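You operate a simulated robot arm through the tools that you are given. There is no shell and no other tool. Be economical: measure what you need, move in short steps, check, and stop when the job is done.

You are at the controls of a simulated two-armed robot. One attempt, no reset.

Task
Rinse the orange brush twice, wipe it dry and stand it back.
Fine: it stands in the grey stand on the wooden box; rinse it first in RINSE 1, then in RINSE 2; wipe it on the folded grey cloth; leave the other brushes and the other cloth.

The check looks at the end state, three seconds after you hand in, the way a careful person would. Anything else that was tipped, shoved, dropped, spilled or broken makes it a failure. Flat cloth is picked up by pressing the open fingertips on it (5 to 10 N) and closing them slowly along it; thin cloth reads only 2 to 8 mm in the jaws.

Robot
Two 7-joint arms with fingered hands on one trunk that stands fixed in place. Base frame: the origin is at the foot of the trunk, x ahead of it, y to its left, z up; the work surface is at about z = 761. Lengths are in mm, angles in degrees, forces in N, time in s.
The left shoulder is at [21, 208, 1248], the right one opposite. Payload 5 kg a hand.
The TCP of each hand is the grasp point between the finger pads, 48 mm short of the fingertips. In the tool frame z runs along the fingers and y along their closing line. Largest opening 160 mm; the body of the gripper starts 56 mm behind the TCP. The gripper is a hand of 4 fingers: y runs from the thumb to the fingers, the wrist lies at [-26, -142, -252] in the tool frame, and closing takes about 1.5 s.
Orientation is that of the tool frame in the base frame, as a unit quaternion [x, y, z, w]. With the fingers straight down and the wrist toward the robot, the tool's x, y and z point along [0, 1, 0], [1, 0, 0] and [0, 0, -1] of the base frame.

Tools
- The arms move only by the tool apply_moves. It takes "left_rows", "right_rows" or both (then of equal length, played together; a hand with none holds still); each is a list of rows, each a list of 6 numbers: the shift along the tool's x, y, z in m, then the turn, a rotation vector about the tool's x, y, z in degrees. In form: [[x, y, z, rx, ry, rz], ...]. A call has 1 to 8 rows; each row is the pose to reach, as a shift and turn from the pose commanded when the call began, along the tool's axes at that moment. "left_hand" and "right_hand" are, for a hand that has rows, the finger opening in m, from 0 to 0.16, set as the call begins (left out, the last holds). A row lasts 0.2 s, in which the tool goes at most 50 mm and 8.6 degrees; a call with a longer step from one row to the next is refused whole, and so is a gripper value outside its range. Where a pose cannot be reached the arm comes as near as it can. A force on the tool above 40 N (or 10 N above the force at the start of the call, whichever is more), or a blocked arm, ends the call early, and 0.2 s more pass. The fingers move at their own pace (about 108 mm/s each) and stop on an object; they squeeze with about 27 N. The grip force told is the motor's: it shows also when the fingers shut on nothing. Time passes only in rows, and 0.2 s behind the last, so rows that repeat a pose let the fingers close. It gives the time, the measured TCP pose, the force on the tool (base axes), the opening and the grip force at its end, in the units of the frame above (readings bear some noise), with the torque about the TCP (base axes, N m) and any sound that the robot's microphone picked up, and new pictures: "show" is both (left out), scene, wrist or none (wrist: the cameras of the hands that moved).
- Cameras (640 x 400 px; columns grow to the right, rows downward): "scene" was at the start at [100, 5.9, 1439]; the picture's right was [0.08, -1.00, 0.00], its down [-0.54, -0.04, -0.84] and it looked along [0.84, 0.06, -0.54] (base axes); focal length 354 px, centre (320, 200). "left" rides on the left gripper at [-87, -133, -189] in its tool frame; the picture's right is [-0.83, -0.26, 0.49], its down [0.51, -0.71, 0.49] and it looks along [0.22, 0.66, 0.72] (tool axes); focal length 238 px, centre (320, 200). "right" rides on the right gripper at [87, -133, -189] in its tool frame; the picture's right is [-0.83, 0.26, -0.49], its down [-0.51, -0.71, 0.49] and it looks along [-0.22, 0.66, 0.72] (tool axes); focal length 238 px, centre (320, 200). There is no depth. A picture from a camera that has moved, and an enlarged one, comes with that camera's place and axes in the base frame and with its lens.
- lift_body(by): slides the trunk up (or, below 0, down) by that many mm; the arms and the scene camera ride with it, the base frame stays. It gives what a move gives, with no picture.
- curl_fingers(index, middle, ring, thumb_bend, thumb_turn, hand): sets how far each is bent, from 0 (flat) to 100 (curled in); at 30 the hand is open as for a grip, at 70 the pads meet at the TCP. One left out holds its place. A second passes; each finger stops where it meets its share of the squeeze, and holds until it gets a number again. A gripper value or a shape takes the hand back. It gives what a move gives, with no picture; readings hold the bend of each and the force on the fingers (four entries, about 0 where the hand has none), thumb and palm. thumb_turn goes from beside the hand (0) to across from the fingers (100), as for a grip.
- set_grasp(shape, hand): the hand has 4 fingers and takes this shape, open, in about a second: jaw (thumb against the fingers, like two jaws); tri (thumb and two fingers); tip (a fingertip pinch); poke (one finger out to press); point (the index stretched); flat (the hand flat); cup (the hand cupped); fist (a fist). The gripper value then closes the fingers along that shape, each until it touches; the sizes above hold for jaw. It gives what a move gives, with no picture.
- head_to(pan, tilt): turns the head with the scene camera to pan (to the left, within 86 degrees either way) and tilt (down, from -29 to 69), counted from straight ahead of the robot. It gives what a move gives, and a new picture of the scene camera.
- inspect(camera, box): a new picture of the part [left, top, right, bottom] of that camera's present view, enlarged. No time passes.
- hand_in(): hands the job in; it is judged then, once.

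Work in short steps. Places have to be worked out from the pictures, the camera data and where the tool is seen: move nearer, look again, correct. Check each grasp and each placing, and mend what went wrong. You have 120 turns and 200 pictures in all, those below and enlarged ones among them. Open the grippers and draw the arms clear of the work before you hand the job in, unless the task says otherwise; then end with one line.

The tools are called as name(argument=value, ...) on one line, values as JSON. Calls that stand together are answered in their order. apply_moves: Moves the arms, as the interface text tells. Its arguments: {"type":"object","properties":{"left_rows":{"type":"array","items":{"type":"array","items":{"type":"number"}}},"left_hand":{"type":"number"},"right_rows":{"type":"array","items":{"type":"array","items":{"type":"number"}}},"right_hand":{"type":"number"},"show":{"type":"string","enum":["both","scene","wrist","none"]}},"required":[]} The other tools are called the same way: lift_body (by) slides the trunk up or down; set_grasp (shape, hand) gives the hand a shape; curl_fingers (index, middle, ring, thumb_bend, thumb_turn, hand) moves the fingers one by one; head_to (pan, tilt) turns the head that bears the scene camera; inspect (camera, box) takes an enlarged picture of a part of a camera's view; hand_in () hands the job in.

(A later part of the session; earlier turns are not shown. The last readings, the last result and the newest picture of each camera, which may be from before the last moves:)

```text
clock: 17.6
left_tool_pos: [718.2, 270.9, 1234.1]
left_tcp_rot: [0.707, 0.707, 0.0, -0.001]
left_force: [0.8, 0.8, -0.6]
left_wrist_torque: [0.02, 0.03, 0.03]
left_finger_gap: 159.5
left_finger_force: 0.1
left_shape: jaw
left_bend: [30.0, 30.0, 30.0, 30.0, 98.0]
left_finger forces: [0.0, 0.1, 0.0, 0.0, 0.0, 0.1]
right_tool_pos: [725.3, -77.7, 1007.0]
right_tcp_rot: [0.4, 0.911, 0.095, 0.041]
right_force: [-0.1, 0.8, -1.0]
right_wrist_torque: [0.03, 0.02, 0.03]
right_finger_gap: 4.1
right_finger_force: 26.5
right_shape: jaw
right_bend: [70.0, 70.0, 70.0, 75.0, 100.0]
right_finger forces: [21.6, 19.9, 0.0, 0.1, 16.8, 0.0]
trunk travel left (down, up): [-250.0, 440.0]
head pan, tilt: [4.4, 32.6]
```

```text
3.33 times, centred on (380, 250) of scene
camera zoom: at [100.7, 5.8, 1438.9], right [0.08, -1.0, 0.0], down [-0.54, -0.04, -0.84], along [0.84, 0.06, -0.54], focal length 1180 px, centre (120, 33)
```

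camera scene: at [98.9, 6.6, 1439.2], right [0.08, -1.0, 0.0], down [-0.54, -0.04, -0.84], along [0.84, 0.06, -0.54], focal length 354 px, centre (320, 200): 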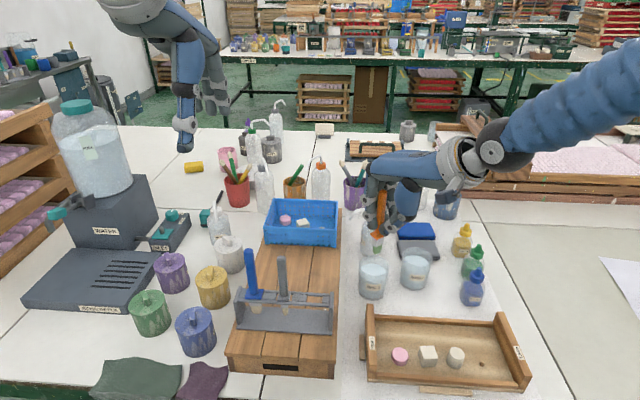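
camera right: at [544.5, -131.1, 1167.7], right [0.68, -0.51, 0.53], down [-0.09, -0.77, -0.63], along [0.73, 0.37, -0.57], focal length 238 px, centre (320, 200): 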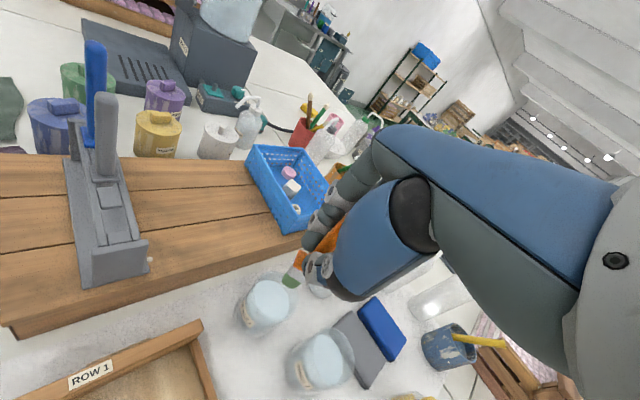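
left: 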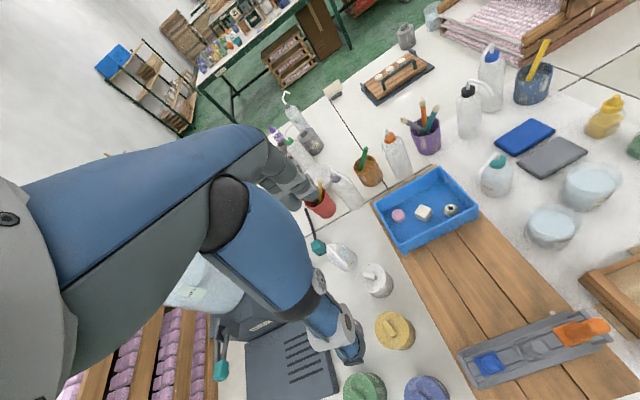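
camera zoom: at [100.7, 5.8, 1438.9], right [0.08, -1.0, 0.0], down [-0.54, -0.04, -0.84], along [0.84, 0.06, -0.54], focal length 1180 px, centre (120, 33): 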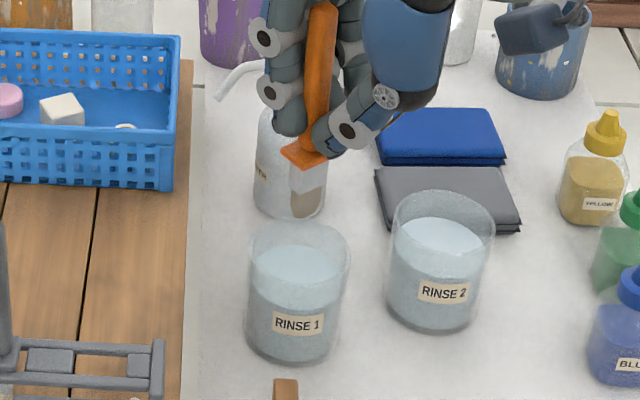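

The bristles came out clean of green. I let it drip briefly, then carry it over RINSE 2 (offset +41,-106 mm from the first).

apply_moves(right_rows=[[0, 0, 0, 0, 0, 0], [0, 0, 0, 0, 0, 0], [0, 0, 0, 0, 0, 0], [-0.03, -0.01, -0.002, 0, 0, 0], [-0.06, -0.02, -0.004, 0, 0, 0], [-0.09, -0.032, -0.007, 0, 0, 0], [-0.1065, -0.0402, -0.0085, 0, 0, 0], [-0.1065, -0.0402, -0.0085, 0, 0, 0]], show="none")

inspect(camera="scene", box=[340, 180, 480, 310])

inspect(camera="right", box=[240, 200, 420, 340])

```text
clock: 19.4
left_tool_pos: [717.6, 272.0, 1233.9]
left_tcp_rot: [0.707, 0.707, 0.0, 0.0]
left_force: [0.1, 0.8, 0.2]
left_wrist_torque: [-0.02, -0.01, 0.01]
left_finger_gap: 159.8
left_finger_force: 0.1
left_shape: jaw
left_bend: [30.0, 30.0, 30.0, 30.0, 98.0]
left_finger forces: [0.0, 0.0, 0.0, 0.0, 0.0, 0.1]
right_tool_pos: [768.2, -184.7, 1008.6]
right_tcp_rot: [0.401, 0.91, 0.096, 0.042]
right_force: [-0.1, 0.2, -0.3]
right_wrist_torque: [0.01, -0.01, 0.0]
right_finger_gap: 4.1
right_finger_force: 27.6
right_shape: jaw
right_bend: [70.0, 70.0, 70.0, 75.0, 100.0]
right_finger forces: [21.6, 19.6, 0.1, 0.1, 16.7, 0.1]
trunk travel left (down, up): [-250.0, 440.0]
head pan, tilt: [4.4, 32.6]
```

```text
3.08 times, centred on (410, 245) of scene
camera zoom: at [100.3, 6.2, 1439.0], right [0.08, -1.0, 0.0], down [-0.54, -0.04, -0.84], along [0.84, 0.06, -0.54], focal length 1089 px, centre (43, 62)
```

zoom: 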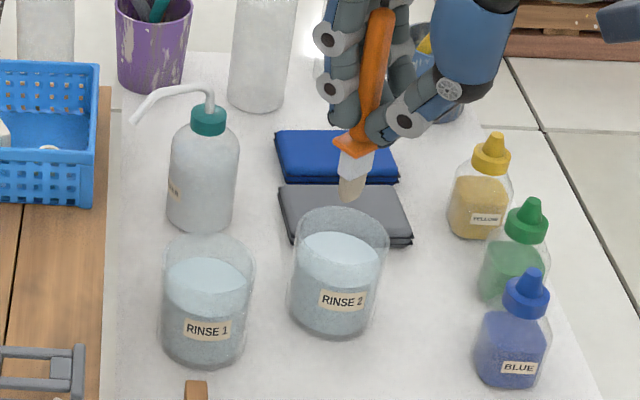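

```text
2.86 times, centred on (330, 270) of right
camera zoom: at [584.9, -236.0, 1166.1], right [0.68, -0.51, 0.53], down [-0.09, -0.77, -0.63], along [0.73, 0.37, -0.57], focal length 681 px, centre (291, 0)
```

zoom: 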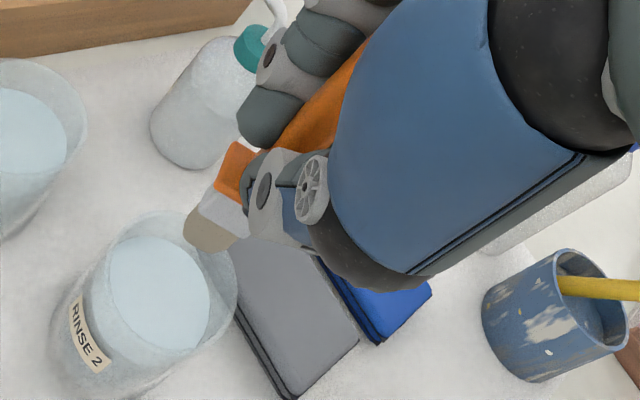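

The hover over RINSE 2 matches the relation I had over RINSE 1. I go down 50 mm and check.

apply_moves(right_rows=[[0, -0.005, 0.0245, 0, 0, 0], [0, -0.0105, 0.049, 0, 0, 0], [0, -0.0105, 0.049, 0, 0, 0]], show="none")

inspect(camera="scene", box=[340, 180, 480, 310])

inspect(camera="right", box=[240, 200, 420, 340])

```text
clock: 20.2
left_tool_pos: [717.7, 271.2, 1234.2]
left_tcp_rot: [0.707, 0.707, -0.001, 0.0]
left_force: [1.1, -0.1, -0.7]
left_wrist_torque: [0.02, 0.02, 0.0]
left_finger_gap: 159.7
left_finger_force: 0.1
left_shape: jaw
left_bend: [30.0, 30.0, 30.0, 30.0, 98.0]
left_finger forces: [0.0, 0.0, 0.0, 0.1, 0.1, 0.0]
right_tool_pos: [768.7, -184.9, 962.2]
right_tcp_rot: [0.4, 0.91, 0.096, 0.043]
right_force: [0.4, -0.2, 0.1]
right_wrist_torque: [-0.02, 0.0, 0.02]
right_finger_gap: 4.0
right_finger_force: 26.8
right_shape: jaw
right_bend: [70.0, 70.0, 70.0, 75.0, 100.0]
right_finger forces: [21.6, 19.6, 0.1, 0.1, 16.7, 0.0]
trunk travel left (down, up): [-250.0, 440.0]
head pan, tilt: [4.4, 32.6]
```

```text
3.08 times, centred on (410, 245) of scene
camera zoom: at [99.7, 5.9, 1439.1], right [0.08, -1.0, 0.0], down [-0.54, -0.04, -0.84], along [0.84, 0.06, -0.54], focal length 1089 px, centre (43, 62)
```

zoom: 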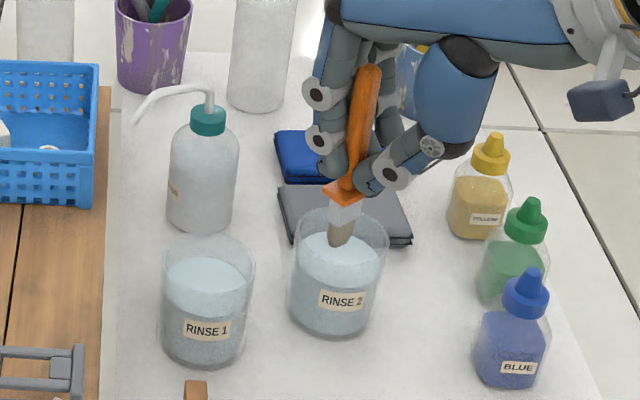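

```text
2.86 times, centred on (330, 270) of right
camera zoom: at [585.3, -234.6, 1118.7], right [0.68, -0.51, 0.53], down [-0.09, -0.77, -0.63], along [0.73, 0.37, -0.57], focal length 681 px, centre (291, 0)
```

zoom: 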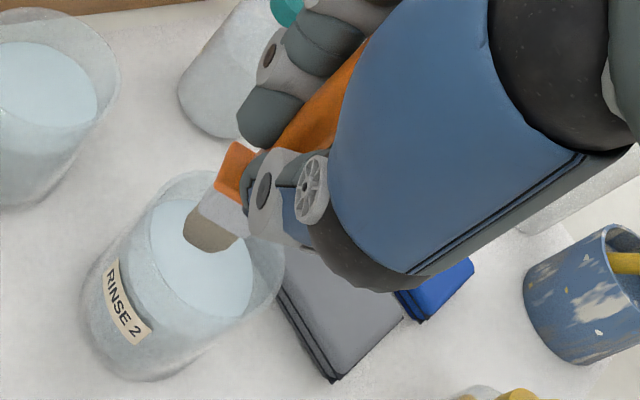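

The tip is inside the rim, well placed. I go 48 mm deeper and then swish.

apply_moves(right_rows=[[0, -0.004, 0.016, 0, 0, 0], [0, -0.007, 0.032, 0, 0, 0], [0, -0.0105, 0.048, 0, 0, 0], [0, -0.0105, 0.048, 0, 0, 0]], show="none")

inspect(camera="scene", box=[340, 180, 480, 310])

```text
clock: 21.2
left_tool_pos: [718.0, 271.5, 1233.7]
left_tcp_rot: [0.707, 0.707, 0.0, 0.0]
left_force: [-1.2, -0.6, 0.6]
left_wrist_torque: [0.01, -0.02, 0.02]
left_finger_gap: 159.6
left_finger_force: 0.0
left_shape: jaw
left_bend: [30.0, 30.0, 30.0, 30.0, 98.0]
left_finger forces: [0.0, 0.0, 0.0, 0.1, 0.0, 0.0]
right_tool_pos: [769.8, -184.0, 909.8]
right_tcp_rot: [0.401, 0.91, 0.097, 0.042]
right_force: [-0.9, 0.3, -0.2]
right_wrist_torque: [-0.04, 0.01, 0.02]
right_finger_gap: 4.0
right_finger_force: 26.7
right_shape: jaw
right_bend: [70.0, 70.0, 70.0, 75.0, 100.0]
right_finger forces: [21.6, 19.5, 0.0, 0.1, 16.7, 0.0]
trunk travel left (down, up): [-250.0, 440.0]
head pan, tilt: [4.4, 32.6]
```

```text
3.08 times, centred on (410, 245) of scene
camera zoom: at [99.6, 6.0, 1439.1], right [0.08, -1.0, 0.0], down [-0.54, -0.04, -0.84], along [0.84, 0.06, -0.54], focal length 1089 px, centre (43, 62)
```

zoom: 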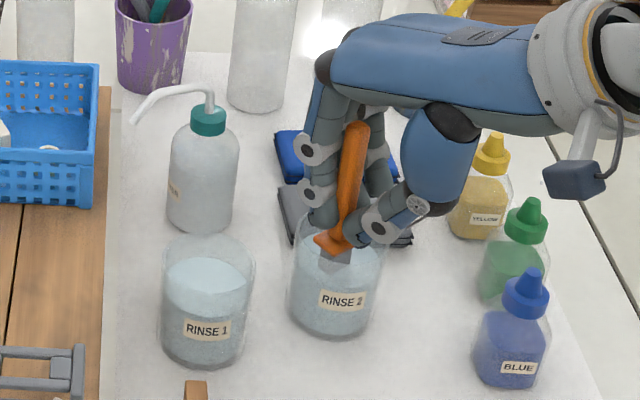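

Bristles are submerged in RINSE 2 with no contact force. I swish and then lift out.

apply_moves(right_rows=[[0.007, 0, 0, 0, 0, 0], [0, 0.006, 0.0013, 0, 0, 0], [-0.007, 0, 0, 0, 0, 0], [0, -0.006, -0.0013, 0, 0, 0], [0.007, 0, 0, 0, 0, 0], [0, 0.006, 0.0013, 0, 0, 0], [-0.007, 0, 0, 0, 0, 0], [0, 0, 0, 0, 0, 0]], show="none")

apply_moves(right_rows=[[0.007, 0, 0, 0, 0, 0], [0, 0.006, 0.0013, 0, 0, 0], [-0.007, 0, 0, 0, 0, 0], [0, -0.006, -0.0013, 0, 0, 0], [0.007, 0, 0, 0, 0, 0], [0, 0.003, -0.015, 0, 0, 0], [-0.005, 0, 0, 0, 0, 0], [0, 0, 0, 0, 0, 0]], show="none")

apply_moves(right_rows=[[0, 0.005, -0.0235, 0, 0, 0], [0, 0.01, -0.047, 0, 0, 0], [0, 0.015, -0.07, 0, 0, 0], [0, 0.021, -0.1, 0, 0, 0], [0, 0.021, -0.1, 0, 0, 0], [0, 0.021, -0.1, 0, 0, 0], [0, 0.021, -0.1, 0, 0, 0]], show="none")

inspect(camera="scene", box=[340, 160, 480, 300])

inspect(camera="right", box=[240, 200, 420, 340])

```text
clock: 23.0
left_tool_pos: [718.4, 272.5, 1234.4]
left_tcp_rot: [0.707, 0.707, 0.001, 0.001]
left_force: [-0.1, 0.4, 0.0]
left_wrist_torque: [-0.03, -0.01, -0.02]
left_finger_gap: 159.6
left_finger_force: 0.0
left_shape: jaw
left_bend: [30.0, 30.0, 30.0, 30.0, 98.0]
left_finger forces: [0.1, 0.1, 0.1, 0.0, 0.0, 0.0]
right_tool_pos: [768.8, -185.7, 909.6]
right_tcp_rot: [0.4, 0.911, 0.094, 0.043]
right_force: [-0.5, 0.0, 0.4]
right_wrist_torque: [-0.05, 0.01, 0.01]
right_finger_gap: 4.0
right_finger_force: 26.7
right_shape: jaw
right_bend: [70.0, 70.0, 70.0, 75.0, 100.0]
right_finger forces: [21.7, 19.7, 0.0, 0.1, 16.7, 0.1]
trunk travel left (down, up): [-250.0, 440.0]
head pan, tilt: [4.4, 32.6]
```

```text
clock: 24.8
left_tool_pos: [717.3, 270.9, 1235.4]
left_tcp_rot: [0.707, 0.708, 0.0, 0.0]
left_force: [-1.0, 0.3, 0.1]
left_wrist_torque: [-0.04, -0.06, -0.01]
left_finger_gap: 159.5
left_finger_force: 0.1
left_shape: jaw
left_bend: [30.0, 30.0, 30.0, 30.0, 98.0]
left_finger forces: [0.1, 0.0, 0.0, 0.0, 0.0, 0.0]
right_tool_pos: [767.6, -186.6, 910.3]
right_tcp_rot: [0.401, 0.91, 0.096, 0.043]
right_force: [0.1, -0.2, -0.1]
right_wrist_torque: [-0.07, -0.02, -0.04]
right_finger_gap: 4.1
right_finger_force: 26.4
right_shape: jaw
right_bend: [70.0, 70.0, 70.0, 75.0, 100.0]
right_finger forces: [21.7, 19.7, 0.0, 0.0, 16.8, 0.0]
trunk travel left (down, up): [-250.0, 440.0]
head pan, tilt: [4.4, 32.6]
```

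```text
clock: 26.4
left_tool_pos: [718.1, 271.3, 1232.8]
left_tcp_rot: [0.707, 0.707, 0.0, 0.0]
left_force: [1.0, -0.1, -0.6]
left_wrist_torque: [0.0, 0.02, 0.02]
left_finger_gap: 159.5
left_finger_force: 0.0
left_shape: jaw
left_bend: [30.0, 30.0, 30.0, 30.0, 98.0]
left_finger forces: [0.0, 0.0, 0.0, 0.1, 0.0, 0.0]
right_tool_pos: [770.0, -187.8, 1008.2]
right_tcp_rot: [0.4, 0.91, 0.096, 0.043]
right_force: [-0.3, -0.6, -0.4]
right_wrist_torque: [0.02, 0.01, -0.02]
right_finger_gap: 3.8
right_finger_force: 27.0
right_shape: jaw
right_bend: [70.0, 70.0, 70.0, 75.0, 100.0]
right_finger forces: [21.6, 19.6, 0.0, 0.1, 16.6, 0.0]
trunk travel left (down, up): [-250.0, 440.0]
head pan, tilt: [4.4, 32.6]
```

```text
2.86 times, centred on (410, 230) of scene
camera zoom: at [100.3, 5.6, 1439.0], right [0.08, -1.0, 0.0], down [-0.54, -0.04, -0.84], along [0.84, 0.06, -0.54], focal length 1011 px, centre (63, 114)
```

zoom: 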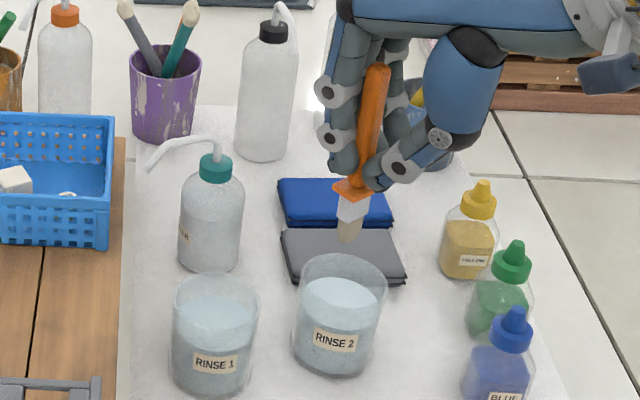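

```text
2.86 times, centred on (330, 270) of right
camera zoom: at [586.1, -236.8, 1166.7], right [0.68, -0.51, 0.53], down [-0.09, -0.77, -0.63], along [0.73, 0.37, -0.57], focal length 681 px, centre (291, 0)
```

zoom: 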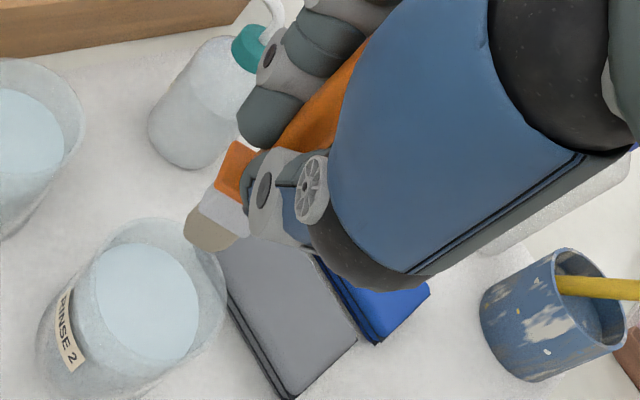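

Both rinses are done, and the bristles look clean. The tip is offset (+11,+2,-117) from the TCP; the grey cloth spans about x 860–930, y -155 to -270. I move the tip over it at (895,-235) and lower to roughly 25 mm above.

apply_moves(right_rows=[[-0.03, 0.0125, 0.0026, 0, 0, 0], [-0.06, 0.025, 0.0053, 0, 0, 0], [-0.09, 0.0375, 0.008, 0, 0, 0], [-0.113, 0.0498, 0.0106, 0, 0, 0], [-0.113, 0.041, 0.052, 0, 0, 0], [-0.113, 0.0321, 0.0936, 0, 0, 0], [-0.113, 0.0321, 0.0936, 0, 0, 0]], show="none")

inspect(camera="scene", box=[340, 160, 500, 300])

inspect(camera="right", box=[220, 200, 440, 360])

```text
clock: 28.0
left_tool_pos: [717.6, 270.8, 1234.4]
left_tcp_rot: [0.707, 0.707, 0.0, 0.0]
left_force: [-1.1, 1.0, 0.7]
left_wrist_torque: [-0.06, -0.01, 0.0]
left_finger_gap: 159.6
left_finger_force: 0.0
left_shape: jaw
left_bend: [30.0, 30.0, 30.0, 30.0, 98.0]
left_finger forces: [0.0, 0.0, 0.0, 0.1, 0.1, 0.0]
right_tool_pos: [882.2, -233.8, 927.5]
right_tcp_rot: [0.401, 0.91, 0.095, 0.043]
right_force: [-0.5, 0.2, -0.9]
right_wrist_torque: [-0.04, -0.01, -0.01]
right_finger_gap: 3.6
right_finger_force: 26.6
right_shape: jaw
right_bend: [70.0, 70.0, 70.0, 75.0, 100.0]
right_finger forces: [22.0, 19.8, 0.0, 0.0, 16.6, 0.0]
trunk travel left (down, up): [-250.0, 440.0]
head pan, tilt: [4.4, 32.6]
```

```text
2.86 times, centred on (420, 230) of scene
camera zoom: at [99.1, 6.3, 1439.2], right [0.08, -1.0, 0.0], down [-0.54, -0.04, -0.84], along [0.84, 0.06, -0.54], focal length 1011 px, centre (34, 114)
```

zoom: 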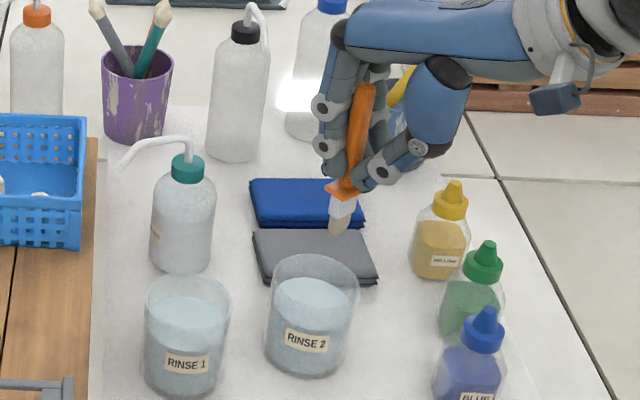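

```text
2.50 times, centred on (330, 280) of right
camera zoom: at [698.5, -284.3, 1084.6], right [0.68, -0.51, 0.53], down [-0.09, -0.77, -0.63], along [0.73, 0.37, -0.57], focal length 596 px, centre (295, 0)
```

zoom: 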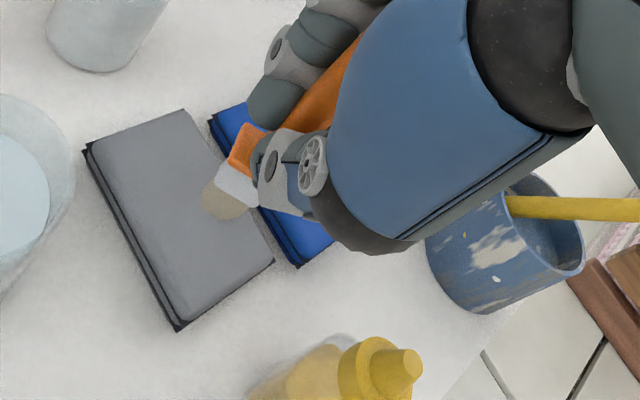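

The tip is over the grey cloth near (895,-232), about 30 mm up. I go down 24 mm.

apply_moves(right_rows=[[0, -0.0025, 0.012, 0, 0, 0], [0, -0.005, 0.0235, 0, 0, 0], [0, -0.005, 0.0235, 0, 0, 0]], show="none")

inspect(camera="right", box=[240, 230, 360, 330])

```text
clock: 28.8
left_tool_pos: [718.6, 272.6, 1234.4]
left_tcp_rot: [0.707, 0.707, 0.0, -0.001]
left_force: [0.4, 0.7, 0.0]
left_wrist_torque: [-0.02, -0.02, 0.0]
left_finger_gap: 159.6
left_finger_force: 0.1
left_shape: jaw
left_bend: [30.0, 30.0, 30.0, 30.0, 98.0]
left_finger forces: [0.0, 0.1, 0.0, 0.0, 0.1, 0.0]
right_tool_pos: [882.8, -235.6, 903.3]
right_tcp_rot: [0.401, 0.91, 0.095, 0.042]
right_force: [-0.7, 0.6, 0.2]
right_wrist_torque: [-0.01, 0.0, 0.0]
right_finger_gap: 3.9
right_finger_force: 27.5
right_shape: jaw
right_bend: [70.0, 70.0, 70.0, 75.0, 100.0]
right_finger forces: [22.0, 20.0, 0.0, 0.0, 16.5, 0.0]
trunk travel left (down, up): [-250.0, 440.0]
head pan, tilt: [4.4, 32.6]
```

```text
4.00 times, centred on (300, 280) of right
camera zoom: at [699.6, -285.1, 1060.3], right [0.68, -0.51, 0.53], down [-0.09, -0.77, -0.63], along [0.73, 0.37, -0.57], focal length 953 px, centre (400, -120)
```

zoom: 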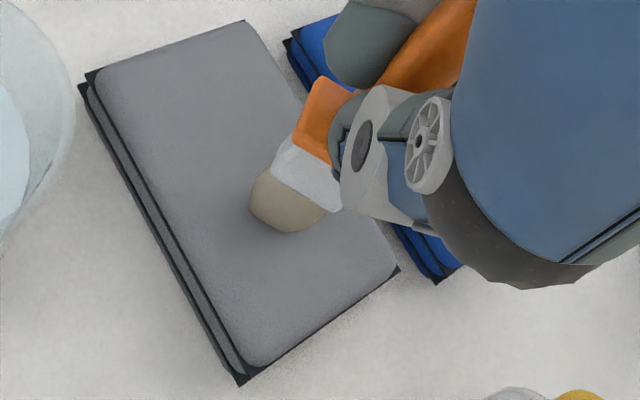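

A contact shadow is showing close by. I lower in 2 mm steps to 6 mm, watching the force.

apply_moves(right_rows=[[0, -0.0004, 0.002, 0, 0, 0], [0, -0.0008, 0.004, 0, 0, 0], [0, -0.0013, 0.006, 0, 0, 0], [0, -0.0013, 0.006, 0, 0, 0]], show="none")

```text
clock: 29.8
left_tool_pos: [716.6, 271.8, 1235.9]
left_tcp_rot: [0.707, 0.707, 0.0, 0.0]
left_force: [-0.4, 0.3, 0.1]
left_wrist_torque: [0.0, 0.0, 0.01]
left_finger_gap: 159.5
left_finger_force: 0.0
left_shape: jaw
left_bend: [30.0, 30.0, 30.0, 30.0, 98.0]
left_finger forces: [0.0, 0.0, 0.1, 0.0, 0.1, 0.1]
right_tool_pos: [884.3, -235.0, 899.6]
right_tcp_rot: [0.402, 0.91, 0.097, 0.044]
right_force: [0.1, 0.0, 19.7]
right_wrist_torque: [0.07, -0.14, -0.01]
right_finger_gap: 4.4
right_finger_force: 26.7
right_shape: jaw
right_bend: [70.0, 70.0, 70.0, 75.0, 100.0]
right_finger forces: [22.1, 20.7, 0.0, 0.0, 20.4, 0.0]
trunk travel left (down, up): [-250.0, 440.0]
head pan, tilt: [4.4, 32.6]
```

Contact at 20 N is too firm. I ease up 3 mm.

apply_moves(right_rows=[[0, 0.0003, -0.0015, 0, 0, 0], [0, 0.0006, -0.003, 0, 0, 0], [0, 0.0006, -0.003, 0, 0, 0]], show="none")

inspect(camera="scene", box=[360, 180, 460, 280])

```text
clock: 30.6
left_tool_pos: [716.8, 270.5, 1234.6]
left_tcp_rot: [0.707, 0.707, 0.0, 0.0]
left_force: [0.2, 0.1, 0.0]
left_wrist_torque: [0.0, 0.0, -0.01]
left_finger_gap: 159.3
left_finger_force: 0.1
left_shape: jaw
left_bend: [30.0, 30.0, 30.0, 30.0, 98.0]
left_finger forces: [0.0, 0.0, 0.0, 0.0, 0.0, 0.0]
right_tool_pos: [881.7, -234.4, 900.2]
right_tcp_rot: [0.4, 0.91, 0.096, 0.042]
right_force: [2.5, -0.1, 15.3]
right_wrist_torque: [0.12, -0.27, 0.01]
right_finger_gap: 4.6
right_finger_force: 26.9
right_shape: jaw
right_bend: [70.0, 70.0, 70.0, 75.0, 100.0]
right_finger forces: [21.5, 20.9, 0.1, 0.1, 18.4, 0.1]
trunk travel left (down, up): [-250.0, 440.0]
head pan, tilt: [4.4, 32.6]
```

```text
4.00 times, centred on (410, 230) of scene
camera zoom: at [98.9, 6.1, 1439.1], right [0.08, -1.0, 0.0], down [-0.54, -0.04, -0.84], along [0.84, 0.06, -0.54], focal length 1416 px, centre (-40, 80)
```

zoom: 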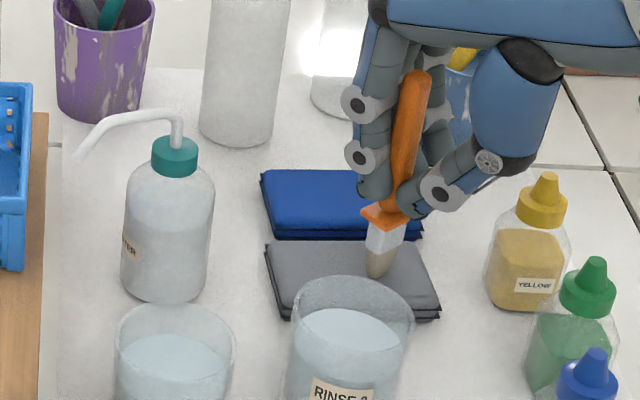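

Still 15 N; I raise another 4.5 mm.

apply_moves(right_rows=[[0, 0.0005, -0.0022, 0, 0, 0], [0, 0.0009, -0.0044, 0, 0, 0], [0, 0.0009, -0.0044, 0, 0, 0]], show="none")

```text
clock: 31.4
left_tool_pos: [717.7, 270.9, 1234.4]
left_tcp_rot: [0.708, 0.706, 0.001, 0.001]
left_force: [0.6, -0.3, -0.6]
left_wrist_torque: [-0.01, -0.02, 0.02]
left_finger_gap: 159.5
left_finger_force: 0.1
left_shape: jaw
left_bend: [30.0, 30.0, 30.0, 30.0, 98.0]
left_finger forces: [0.0, 0.1, 0.0, 0.0, 0.0, 0.1]
right_tool_pos: [880.3, -235.6, 903.7]
right_tcp_rot: [0.401, 0.91, 0.095, 0.041]
right_force: [0.2, 0.1, -0.3]
right_wrist_torque: [0.03, -0.02, 0.03]
right_finger_gap: 4.5
right_finger_force: 26.6
right_shape: jaw
right_bend: [70.0, 70.0, 70.0, 75.0, 100.0]
right_finger forces: [22.5, 20.2, 0.1, 0.0, 17.5, 0.0]
trunk travel left (down, up): [-250.0, 440.0]
head pan, tilt: [4.4, 32.6]
```

Now just clear. I lower 2.5 mm to touch lightly.

apply_moves(right_rows=[[0, -0.0005, 0.0025, 0, 0, 0], [0, -0.0005, 0.0025, 0, 0, 0]], show="none")

```text
clock: 32.0
left_tool_pos: [717.9, 271.6, 1233.4]
left_tcp_rot: [0.708, 0.707, 0.0, 0.0]
left_force: [-0.1, -0.4, 0.5]
left_wrist_torque: [0.02, -0.02, -0.01]
left_finger_gap: 159.5
left_finger_force: 0.0
left_shape: jaw
left_bend: [30.0, 30.0, 30.0, 30.0, 98.0]
left_finger forces: [0.0, 0.0, 0.0, 0.1, 0.1, 0.1]
right_tool_pos: [883.1, -234.4, 899.9]
right_tcp_rot: [0.401, 0.91, 0.096, 0.042]
right_force: [-0.6, 0.6, 0.6]
right_wrist_torque: [-0.03, -0.02, 0.01]
right_finger_gap: 4.4
right_finger_force: 26.7
right_shape: jaw
right_bend: [70.0, 70.0, 70.0, 75.0, 100.0]
right_finger forces: [22.5, 20.3, 0.0, 0.1, 17.6, 0.1]
trunk travel left (down, up): [-250.0, 440.0]
head pan, tilt: [4.4, 32.6]
```

Barely touching. I lower 1.5 mm more.

apply_moves(right_rows=[[0, -0.0003, 0.0015, 0, 0, 0], [0, -0.0003, 0.0015, 0, 0, 0]], show="none")

```text
clock: 32.6
left_tool_pos: [716.8, 270.9, 1234.5]
left_tcp_rot: [0.706, 0.708, 0.0, 0.0]
left_force: [0.5, -0.4, -0.2]
left_wrist_torque: [-0.02, -0.02, 0.02]
left_finger_gap: 159.7
left_finger_force: 0.0
left_shape: jaw
left_bend: [30.0, 30.0, 30.0, 30.0, 98.0]
left_finger forces: [0.1, 0.0, 0.1, 0.1, 0.0, 0.1]
right_tool_pos: [882.8, -236.2, 900.6]
right_tcp_rot: [0.401, 0.91, 0.096, 0.042]
right_force: [0.2, -0.6, 2.0]
right_wrist_torque: [0.06, 0.0, -0.02]
right_finger_gap: 4.5
right_finger_force: 27.3
right_shape: jaw
right_bend: [70.0, 70.0, 70.0, 75.0, 100.0]
right_finger forces: [22.5, 20.3, 0.0, 0.0, 17.8, 0.0]
trunk travel left (down, up): [-250.0, 440.0]
head pan, tilt: [4.4, 32.6]
```

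Contact at 2 N. I stroke along the cloth toward +y by 40 mm and look.

apply_moves(right_rows=[[0.0074, 0.0064, 0.0021, 0, 0, 0], [0.0147, 0.013, 0.0035, 0, 0, 0], [0.022, 0.0196, 0.0049, 0, 0, 0], [0.0295, 0.0262, 0.0063, 0, 0, 0]], show="none")

inspect(camera="scene", box=[360, 180, 460, 280])

inspect(camera="right", box=[240, 230, 360, 330])

```text
clock: 33.6
left_tool_pos: [717.1, 271.4, 1233.7]
left_tcp_rot: [0.707, 0.707, -0.001, 0.002]
left_force: [0.2, 0.1, -0.8]
left_wrist_torque: [0.0, 0.01, -0.01]
left_finger_gap: 159.6
left_finger_force: 0.1
left_shape: jaw
left_bend: [30.0, 30.0, 30.0, 30.0, 98.0]
left_finger forces: [0.0, 0.1, 0.1, 0.0, 0.1, 0.1]
right_tool_pos: [881.0, -196.2, 900.8]
right_tcp_rot: [0.401, 0.91, 0.096, 0.042]
right_force: [0.2, -0.2, 7.3]
right_wrist_torque: [-0.01, -0.04, 0.01]
right_finger_gap: 4.3
right_finger_force: 27.2
right_shape: jaw
right_bend: [70.0, 70.0, 70.0, 75.0, 100.0]
right_finger forces: [22.6, 20.6, 0.0, 0.0, 18.5, 0.0]
trunk travel left (down, up): [-250.0, 440.0]
head pan, tilt: [4.4, 32.6]
```

```text
4.00 times, centred on (410, 230) of scene
camera zoom: at [99.5, 6.1, 1439.1], right [0.08, -1.0, 0.0], down [-0.54, -0.04, -0.84], along [0.84, 0.06, -0.54], focal length 1416 px, centre (-40, 80)
```

zoom: 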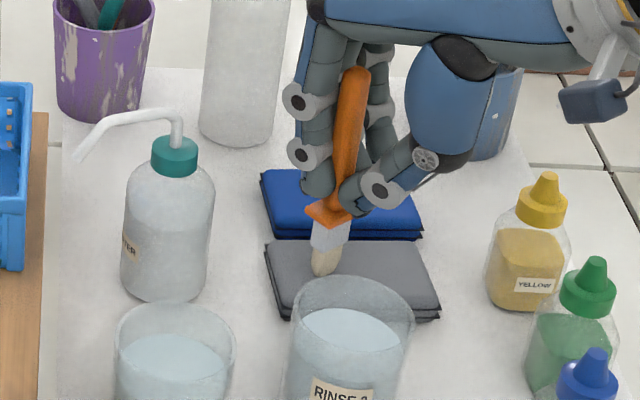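

```text
4.00 times, centred on (300, 280) of right
camera zoom: at [698.4, -246.7, 1058.8], right [0.68, -0.51, 0.53], down [-0.09, -0.77, -0.63], along [0.73, 0.37, -0.57], focal length 953 px, centre (400, -120)
```

zoom: 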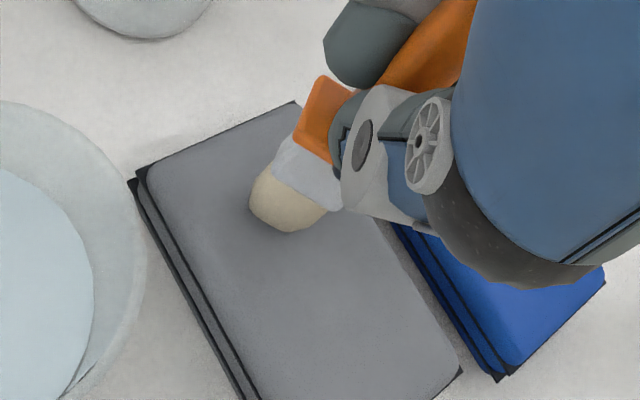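

The cloth did not move and the bristles already look lighter, i.e. drier. I make more strokes back and forth at about 5–7 N.

apply_moves(right_rows=[[-0.01, -0.0089, -0.0019, 0, 0, 0], [-0.02, -0.0177, -0.0038, 0, 0, 0], [-0.0295, -0.0262, -0.0056, 0, 0, 0], [-0.02, -0.0177, -0.0038, 0, 0, 0], [-0.01, -0.0089, -0.0019, 0, 0, 0], [0, 0, 0, 0, 0, 0], [-0.015, -0.013, -0.0028, 0, 0, 0], [-0.0295, -0.0262, -0.0056, 0, 0, 0]], show="none")

apply_moves(right_rows=[[0.01, 0.0089, 0.0019, 0, 0, 0], [0.02, 0.0177, 0.0038, 0, 0, 0], [0.0295, 0.0262, 0.0056, 0, 0, 0], [0.02, 0.0177, 0.0038, 0, 0, 0], [0.01, 0.0089, 0.0019, 0, 0, 0], [0, 0, 0, 0, 0, 0], [0.015, 0.013, 0.0028, 0, 0, 0], [0.0295, 0.0262, 0.0056, 0, 0, 0]], show="none")

inspect(camera="right", box=[240, 230, 360, 330])

```text
clock: 35.4
left_tool_pos: [718.1, 271.2, 1235.4]
left_tcp_rot: [0.707, 0.707, 0.0, 0.0]
left_force: [0.4, -0.2, 0.4]
left_wrist_torque: [0.0, 0.04, -0.02]
left_finger_gap: 159.6
left_finger_force: 0.0
left_shape: jaw
left_bend: [30.0, 30.0, 30.0, 30.0, 98.0]
left_finger forces: [0.1, 0.0, 0.0, 0.0, 0.0, 0.1]
right_tool_pos: [883.3, -235.7, 900.2]
right_tcp_rot: [0.399, 0.911, 0.096, 0.042]
right_force: [0.4, -0.1, 10.1]
right_wrist_torque: [0.06, -0.14, -0.03]
right_finger_gap: 4.5
right_finger_force: 26.5
right_shape: jaw
right_bend: [70.0, 70.0, 70.0, 76.0, 100.0]
right_finger forces: [23.3, 21.7, 0.1, 0.1, 17.9, 0.0]
trunk travel left (down, up): [-250.0, 440.0]
head pan, tilt: [4.4, 32.6]
```

```text
clock: 37.2
left_tool_pos: [717.1, 271.3, 1235.0]
left_tcp_rot: [0.707, 0.707, 0.0, 0.0]
left_force: [0.3, 0.6, -1.2]
left_wrist_torque: [-0.01, 0.0, -0.01]
left_finger_gap: 159.8
left_finger_force: 0.1
left_shape: jaw
left_bend: [30.0, 30.0, 30.0, 30.0, 98.0]
left_finger forces: [0.0, 0.1, 0.0, 0.1, 0.1, 0.0]
right_tool_pos: [882.2, -194.9, 900.3]
right_tcp_rot: [0.401, 0.91, 0.096, 0.042]
right_force: [0.0, 0.1, 15.4]
right_wrist_torque: [0.16, -0.11, 0.01]
right_finger_gap: 4.4
right_finger_force: 27.2
right_shape: jaw
right_bend: [70.0, 70.0, 70.0, 76.0, 100.0]
right_finger forces: [24.3, 21.9, 0.1, 0.0, 18.9, 0.0]
trunk travel left (down, up): [-250.0, 440.0]
head pan, tilt: [4.4, 32.6]
```

```text
4.00 times, centred on (300, 280) of right
camera zoom: at [698.9, -244.7, 1057.7], right [0.67, -0.51, 0.53], down [-0.09, -0.77, -0.63], along [0.73, 0.37, -0.57], focal length 953 px, centre (400, -120)
```

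zoom: 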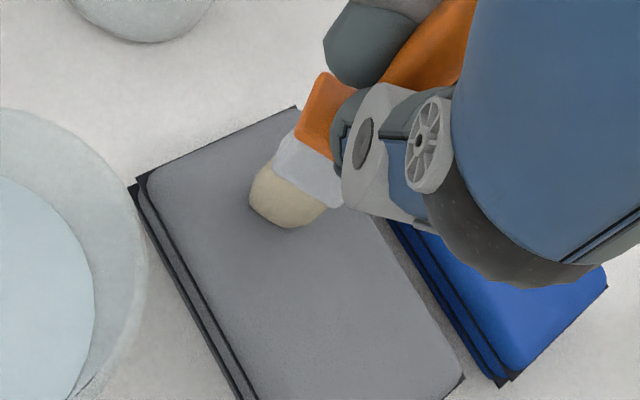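

Force crept up to 15 N, so I stop here, lift 60 mm and inspect the bristles.

apply_moves(right_rows=[[0, 0.003, -0.0147, 0, 0, 0], [0, 0.0083, -0.039, 0, 0, 0], [0, 0.0145, -0.0685, 0, 0, 0], [0, 0.0208, -0.098, 0, 0, 0], [0, 0.0208, -0.098, 0, 0, 0]])

inspect(camera="scene", box=[360, 160, 460, 260])

inspect(camera="right", box=[240, 230, 360, 330])

```text
clock: 38.4
left_tool_pos: [718.4, 269.8, 1233.7]
left_tcp_rot: [0.707, 0.707, -0.001, -0.001]
left_force: [0.6, -0.5, -0.2]
left_wrist_torque: [-0.01, 0.03, 0.02]
left_finger_gap: 159.7
left_finger_force: 0.0
left_shape: jaw
left_bend: [30.0, 30.0, 30.0, 30.0, 98.0]
left_finger forces: [0.1, 0.0, 0.1, 0.0, 0.0, 0.0]
right_tool_pos: [880.8, -194.7, 998.6]
right_tcp_rot: [0.4, 0.91, 0.096, 0.041]
right_force: [0.9, 0.2, -1.0]
right_wrist_torque: [0.01, 0.06, 0.0]
right_finger_gap: 4.2
right_finger_force: 26.8
right_shape: jaw
right_bend: [70.0, 70.0, 70.0, 76.0, 100.0]
right_finger forces: [24.1, 21.9, 0.1, 0.1, 17.0, 0.0]
trunk travel left (down, up): [-250.0, 440.0]
head pan, tilt: [4.4, 32.6]
camera scene: at [100.9, 5.4, 1438.9], right [0.08, -1.0, 0.0], down [-0.54, -0.04, -0.84], along [0.84, 0.06, -0.54], focal length 354 px, centre (320, 200)
camera right: at [698.4, -245.2, 1156.0], right [0.68, -0.51, 0.53], down [-0.1, -0.77, -0.63], along [0.73, 0.37, -0.57], focal length 238 px, centre (320, 200)
```

scene: 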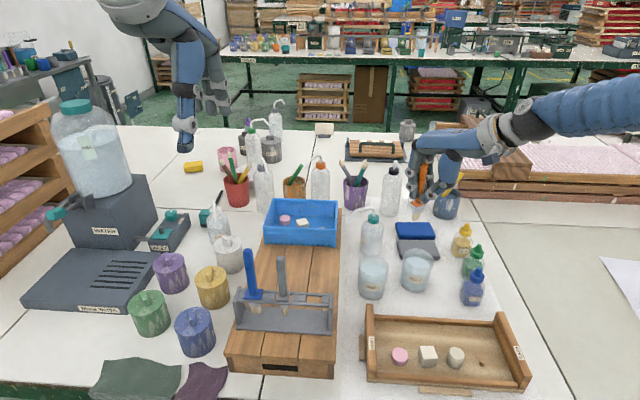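
right: 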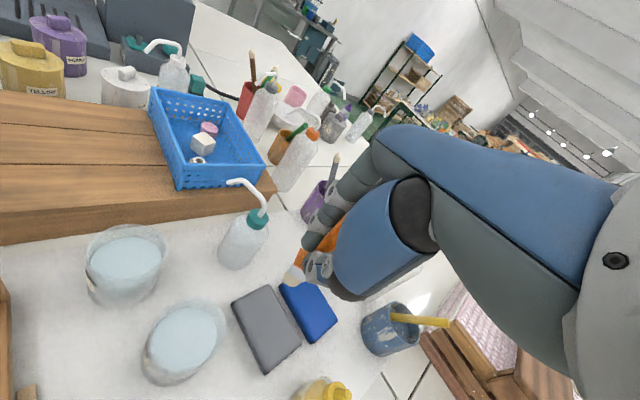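

```text
4.00 times, centred on (410, 210) of scene
camera zoom: at [100.9, 5.4, 1438.9], right [0.08, -1.0, 0.0], down [-0.54, -0.04, -0.84], along [0.84, 0.06, -0.54], focal length 1416 px, centre (-40, 160)
```

zoom: 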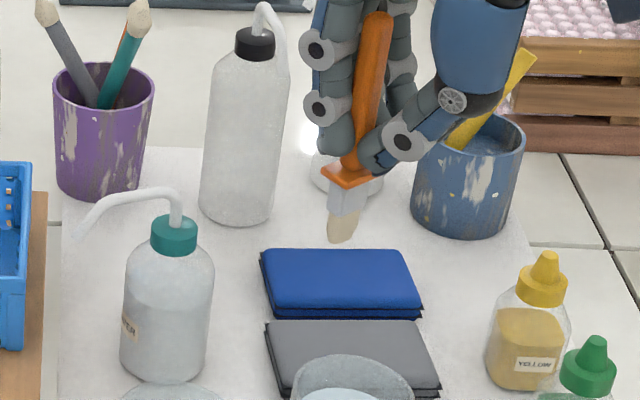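

```text
4.00 times, centred on (300, 280) of right
camera zoom: at [698.4, -245.2, 1156.0], right [0.68, -0.51, 0.53], down [-0.1, -0.77, -0.63], along [0.73, 0.37, -0.57], focal length 953 px, centre (400, -120)
```

zoom: 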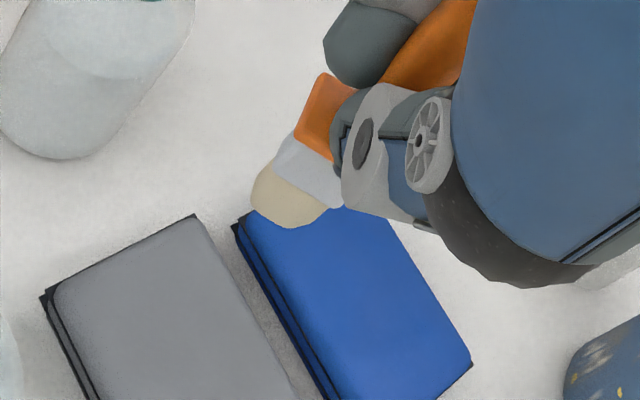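

The bristles are clean and dry-coloured. I raise and carry the brush back toward the stand, turning the hand back to its original yaw on the way.

apply_moves(right_rows=[[0, 0.0083, -0.0391, 0, 0, 0], [0.0436, 0.0033, -0.0426, 0, -1.263, 5.937], [0.0872, -0.0018, -0.0461, 0, -2.526, 11.874], [0.1308, -0.0068, -0.0496, 0, -3.789, 17.811], [0.1744, -0.0119, -0.0531, 0, -5.052, 23.748], [0.218, -0.0169, -0.0566, 0, -6.315, 29.685], [0.2616, -0.0219, -0.0601, 0, -7.578, 35.622], [0.3052, -0.027, -0.0634, 0, -8.84, 41.56]])

inspect(camera="scene", box=[220, 180, 380, 350])

inspect(camera="right", box=[140, 180, 420, 355])

```text
clock: 40.2
left_tool_pos: [718.0, 269.8, 1235.3]
left_tcp_rot: [0.707, 0.707, 0.0, 0.0]
left_force: [-0.2, 1.3, 0.2]
left_wrist_torque: [-0.02, -0.01, -0.01]
left_finger_gap: 159.6
left_finger_force: 0.0
left_shape: jaw
left_bend: [30.0, 30.0, 30.0, 30.0, 98.0]
left_finger forces: [0.0, 0.0, 0.1, 0.0, 0.0, 0.1]
right_tool_pos: [643.9, 2.3, 1055.3]
right_tcp_rot: [0.702, 0.704, 0.073, 0.076]
right_force: [-0.8, -1.0, -0.8]
right_wrist_torque: [0.06, -0.03, -0.05]
right_finger_gap: 4.2
right_finger_force: 27.3
right_shape: jaw
right_bend: [70.0, 70.0, 70.0, 76.0, 100.0]
right_finger forces: [22.3, 19.0, 0.1, 0.0, 16.1, 0.0]
trunk travel left (down, up): [-250.0, 440.0]
head pan, tilt: [4.4, 32.6]
camera scene: at [99.3, 5.6, 1439.1], right [0.08, -1.0, 0.0], down [-0.54, -0.04, -0.84], along [0.84, 0.06, -0.54], focal length 354 px, centre (320, 200)
camera right: at [474.9, 88.5, 1213.1], right [0.15, -0.83, 0.53], down [-0.59, -0.51, -0.63], along [0.79, -0.22, -0.57], focal length 238 px, centre (320, 200)
```

scene: 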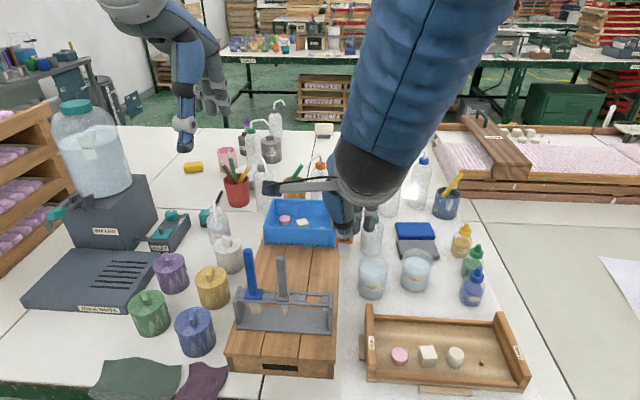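
right: 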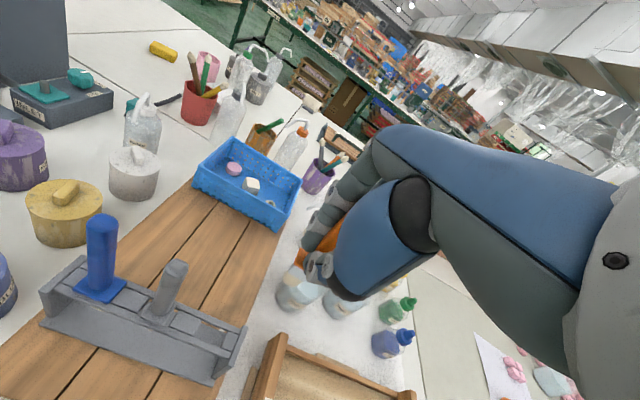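

```text
2.35 times, centred on (300, 265) of scene
camera zoom: at [99.3, 5.6, 1439.1], right [0.08, -1.0, 0.0], down [-0.54, -0.04, -0.84], along [0.84, 0.06, -0.54], focal length 833 px, centre (367, 47)
```

zoom: 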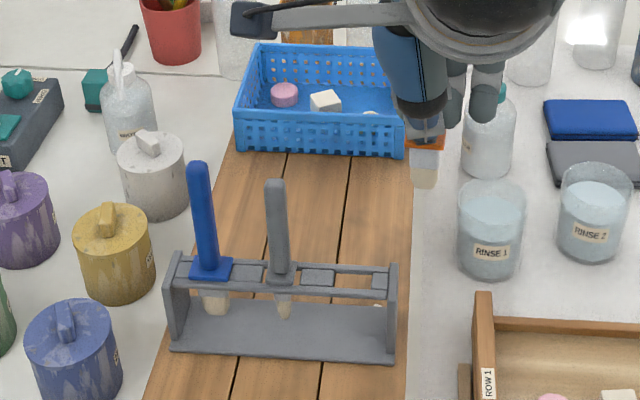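

```text
2.29 times, centred on (280, 268) of right
camera zoom: at [474.9, 88.5, 1213.1], right [0.15, -0.83, 0.53], down [-0.59, -0.51, -0.63], along [0.79, -0.22, -0.57], focal length 545 px, centre (411, 46)
```

zoom: 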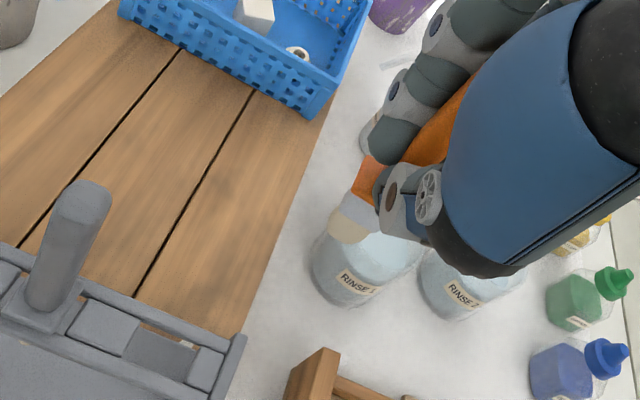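

Both views put the empty slot near (587,54), and the brush axis about 10 mm ahead of and 4 mm right of the TCP, nearly upright. I move to hover over the slot.

apply_moves(right_rows=[[0.019, -0.022, -0.0046, 0, 0, 0.4], [0.038, -0.044, -0.0093, 0, -0.1, 0.7], [0.056, -0.0655, -0.0139, 0, -0.2, 0.92], [0.056, -0.0655, -0.0139, 0, -0.2, 0.92]])

inspect(camera="scene", box=[260, 220, 360, 350])

inspect(camera="right", box=[160, 200, 380, 360])

```text
clock: 41.2
left_tool_pos: [718.9, 270.9, 1233.1]
left_tcp_rot: [0.708, 0.706, -0.001, -0.001]
left_force: [0.3, -0.7, 0.1]
left_wrist_torque: [-0.02, 0.05, 0.0]
left_finger_gap: 159.5
left_finger_force: 0.1
left_shape: jaw
left_bend: [30.0, 30.0, 30.0, 30.0, 98.0]
left_finger forces: [0.0, 0.0, 0.0, 0.0, 0.0, 0.0]
right_tool_pos: [579.6, 57.4, 1055.9]
right_tcp_rot: [0.709, 0.697, 0.073, 0.074]
right_force: [0.0, 0.2, -0.4]
right_wrist_torque: [0.03, 0.02, 0.02]
right_finger_gap: 4.0
right_finger_force: 27.1
right_shape: jaw
right_bend: [70.0, 70.0, 70.0, 76.0, 100.0]
right_finger forces: [22.6, 19.2, 0.1, 0.0, 15.9, 0.0]
trunk travel left (down, up): [-250.0, 440.0]
head pan, tilt: [4.4, 32.6]
camera scene: at [100.5, 5.6, 1439.0], right [0.08, -1.0, 0.0], down [-0.54, -0.04, -0.84], along [0.84, 0.06, -0.54], focal length 354 px, centre (320, 200)
camera right: at [412.9, 147.6, 1213.5], right [0.14, -0.84, 0.53], down [-0.6, -0.5, -0.63], along [0.79, -0.23, -0.57], focal length 238 px, centre (320, 200)
```

scene: 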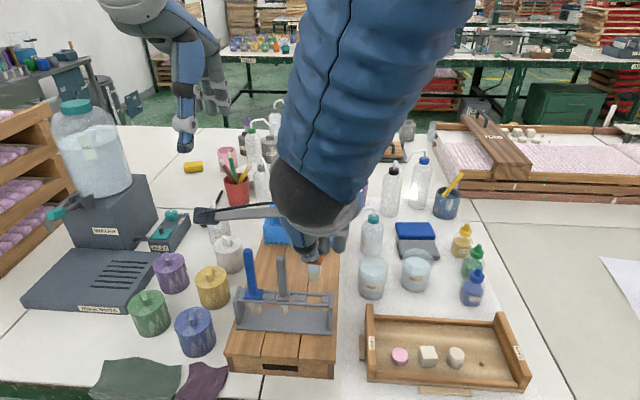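
right: 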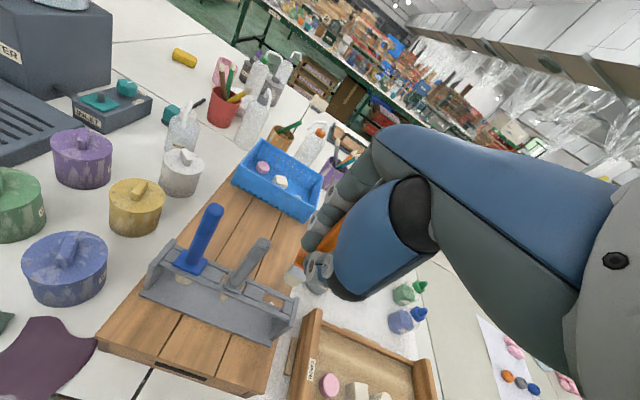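

```text
3.08 times, centred on (310, 285) of scene
camera zoom: at [100.5, 5.6, 1439.0], right [0.08, -1.0, 0.0], down [-0.54, -0.04, -0.84], along [0.84, 0.06, -0.54], focal length 1089 px, centre (351, -62)
```

zoom: 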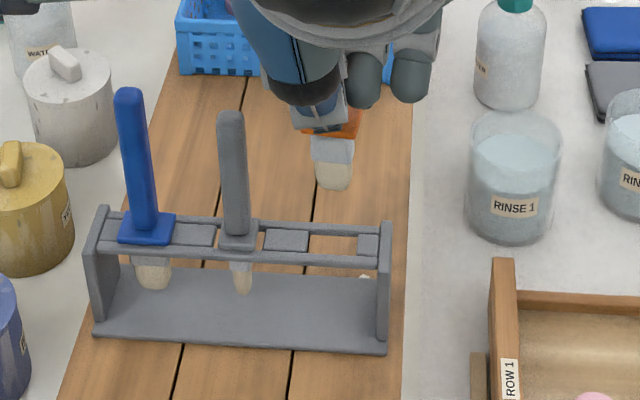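

```text
2.50 times, centred on (270, 280) of right
camera zoom: at [412.9, 147.6, 1213.5], right [0.14, -0.84, 0.53], down [-0.6, -0.5, -0.63], along [0.79, -0.23, -0.57], focal length 596 px, centre (445, 0)
```

zoom: 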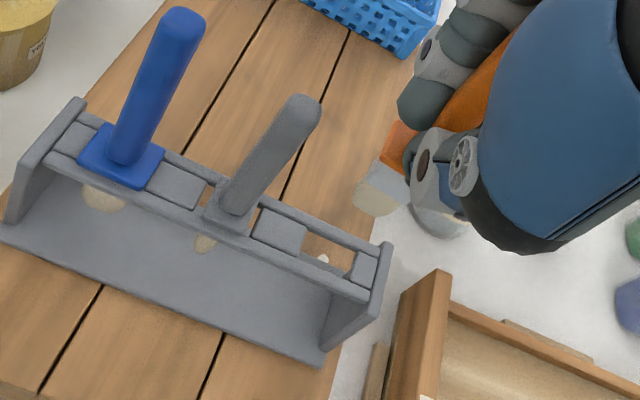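

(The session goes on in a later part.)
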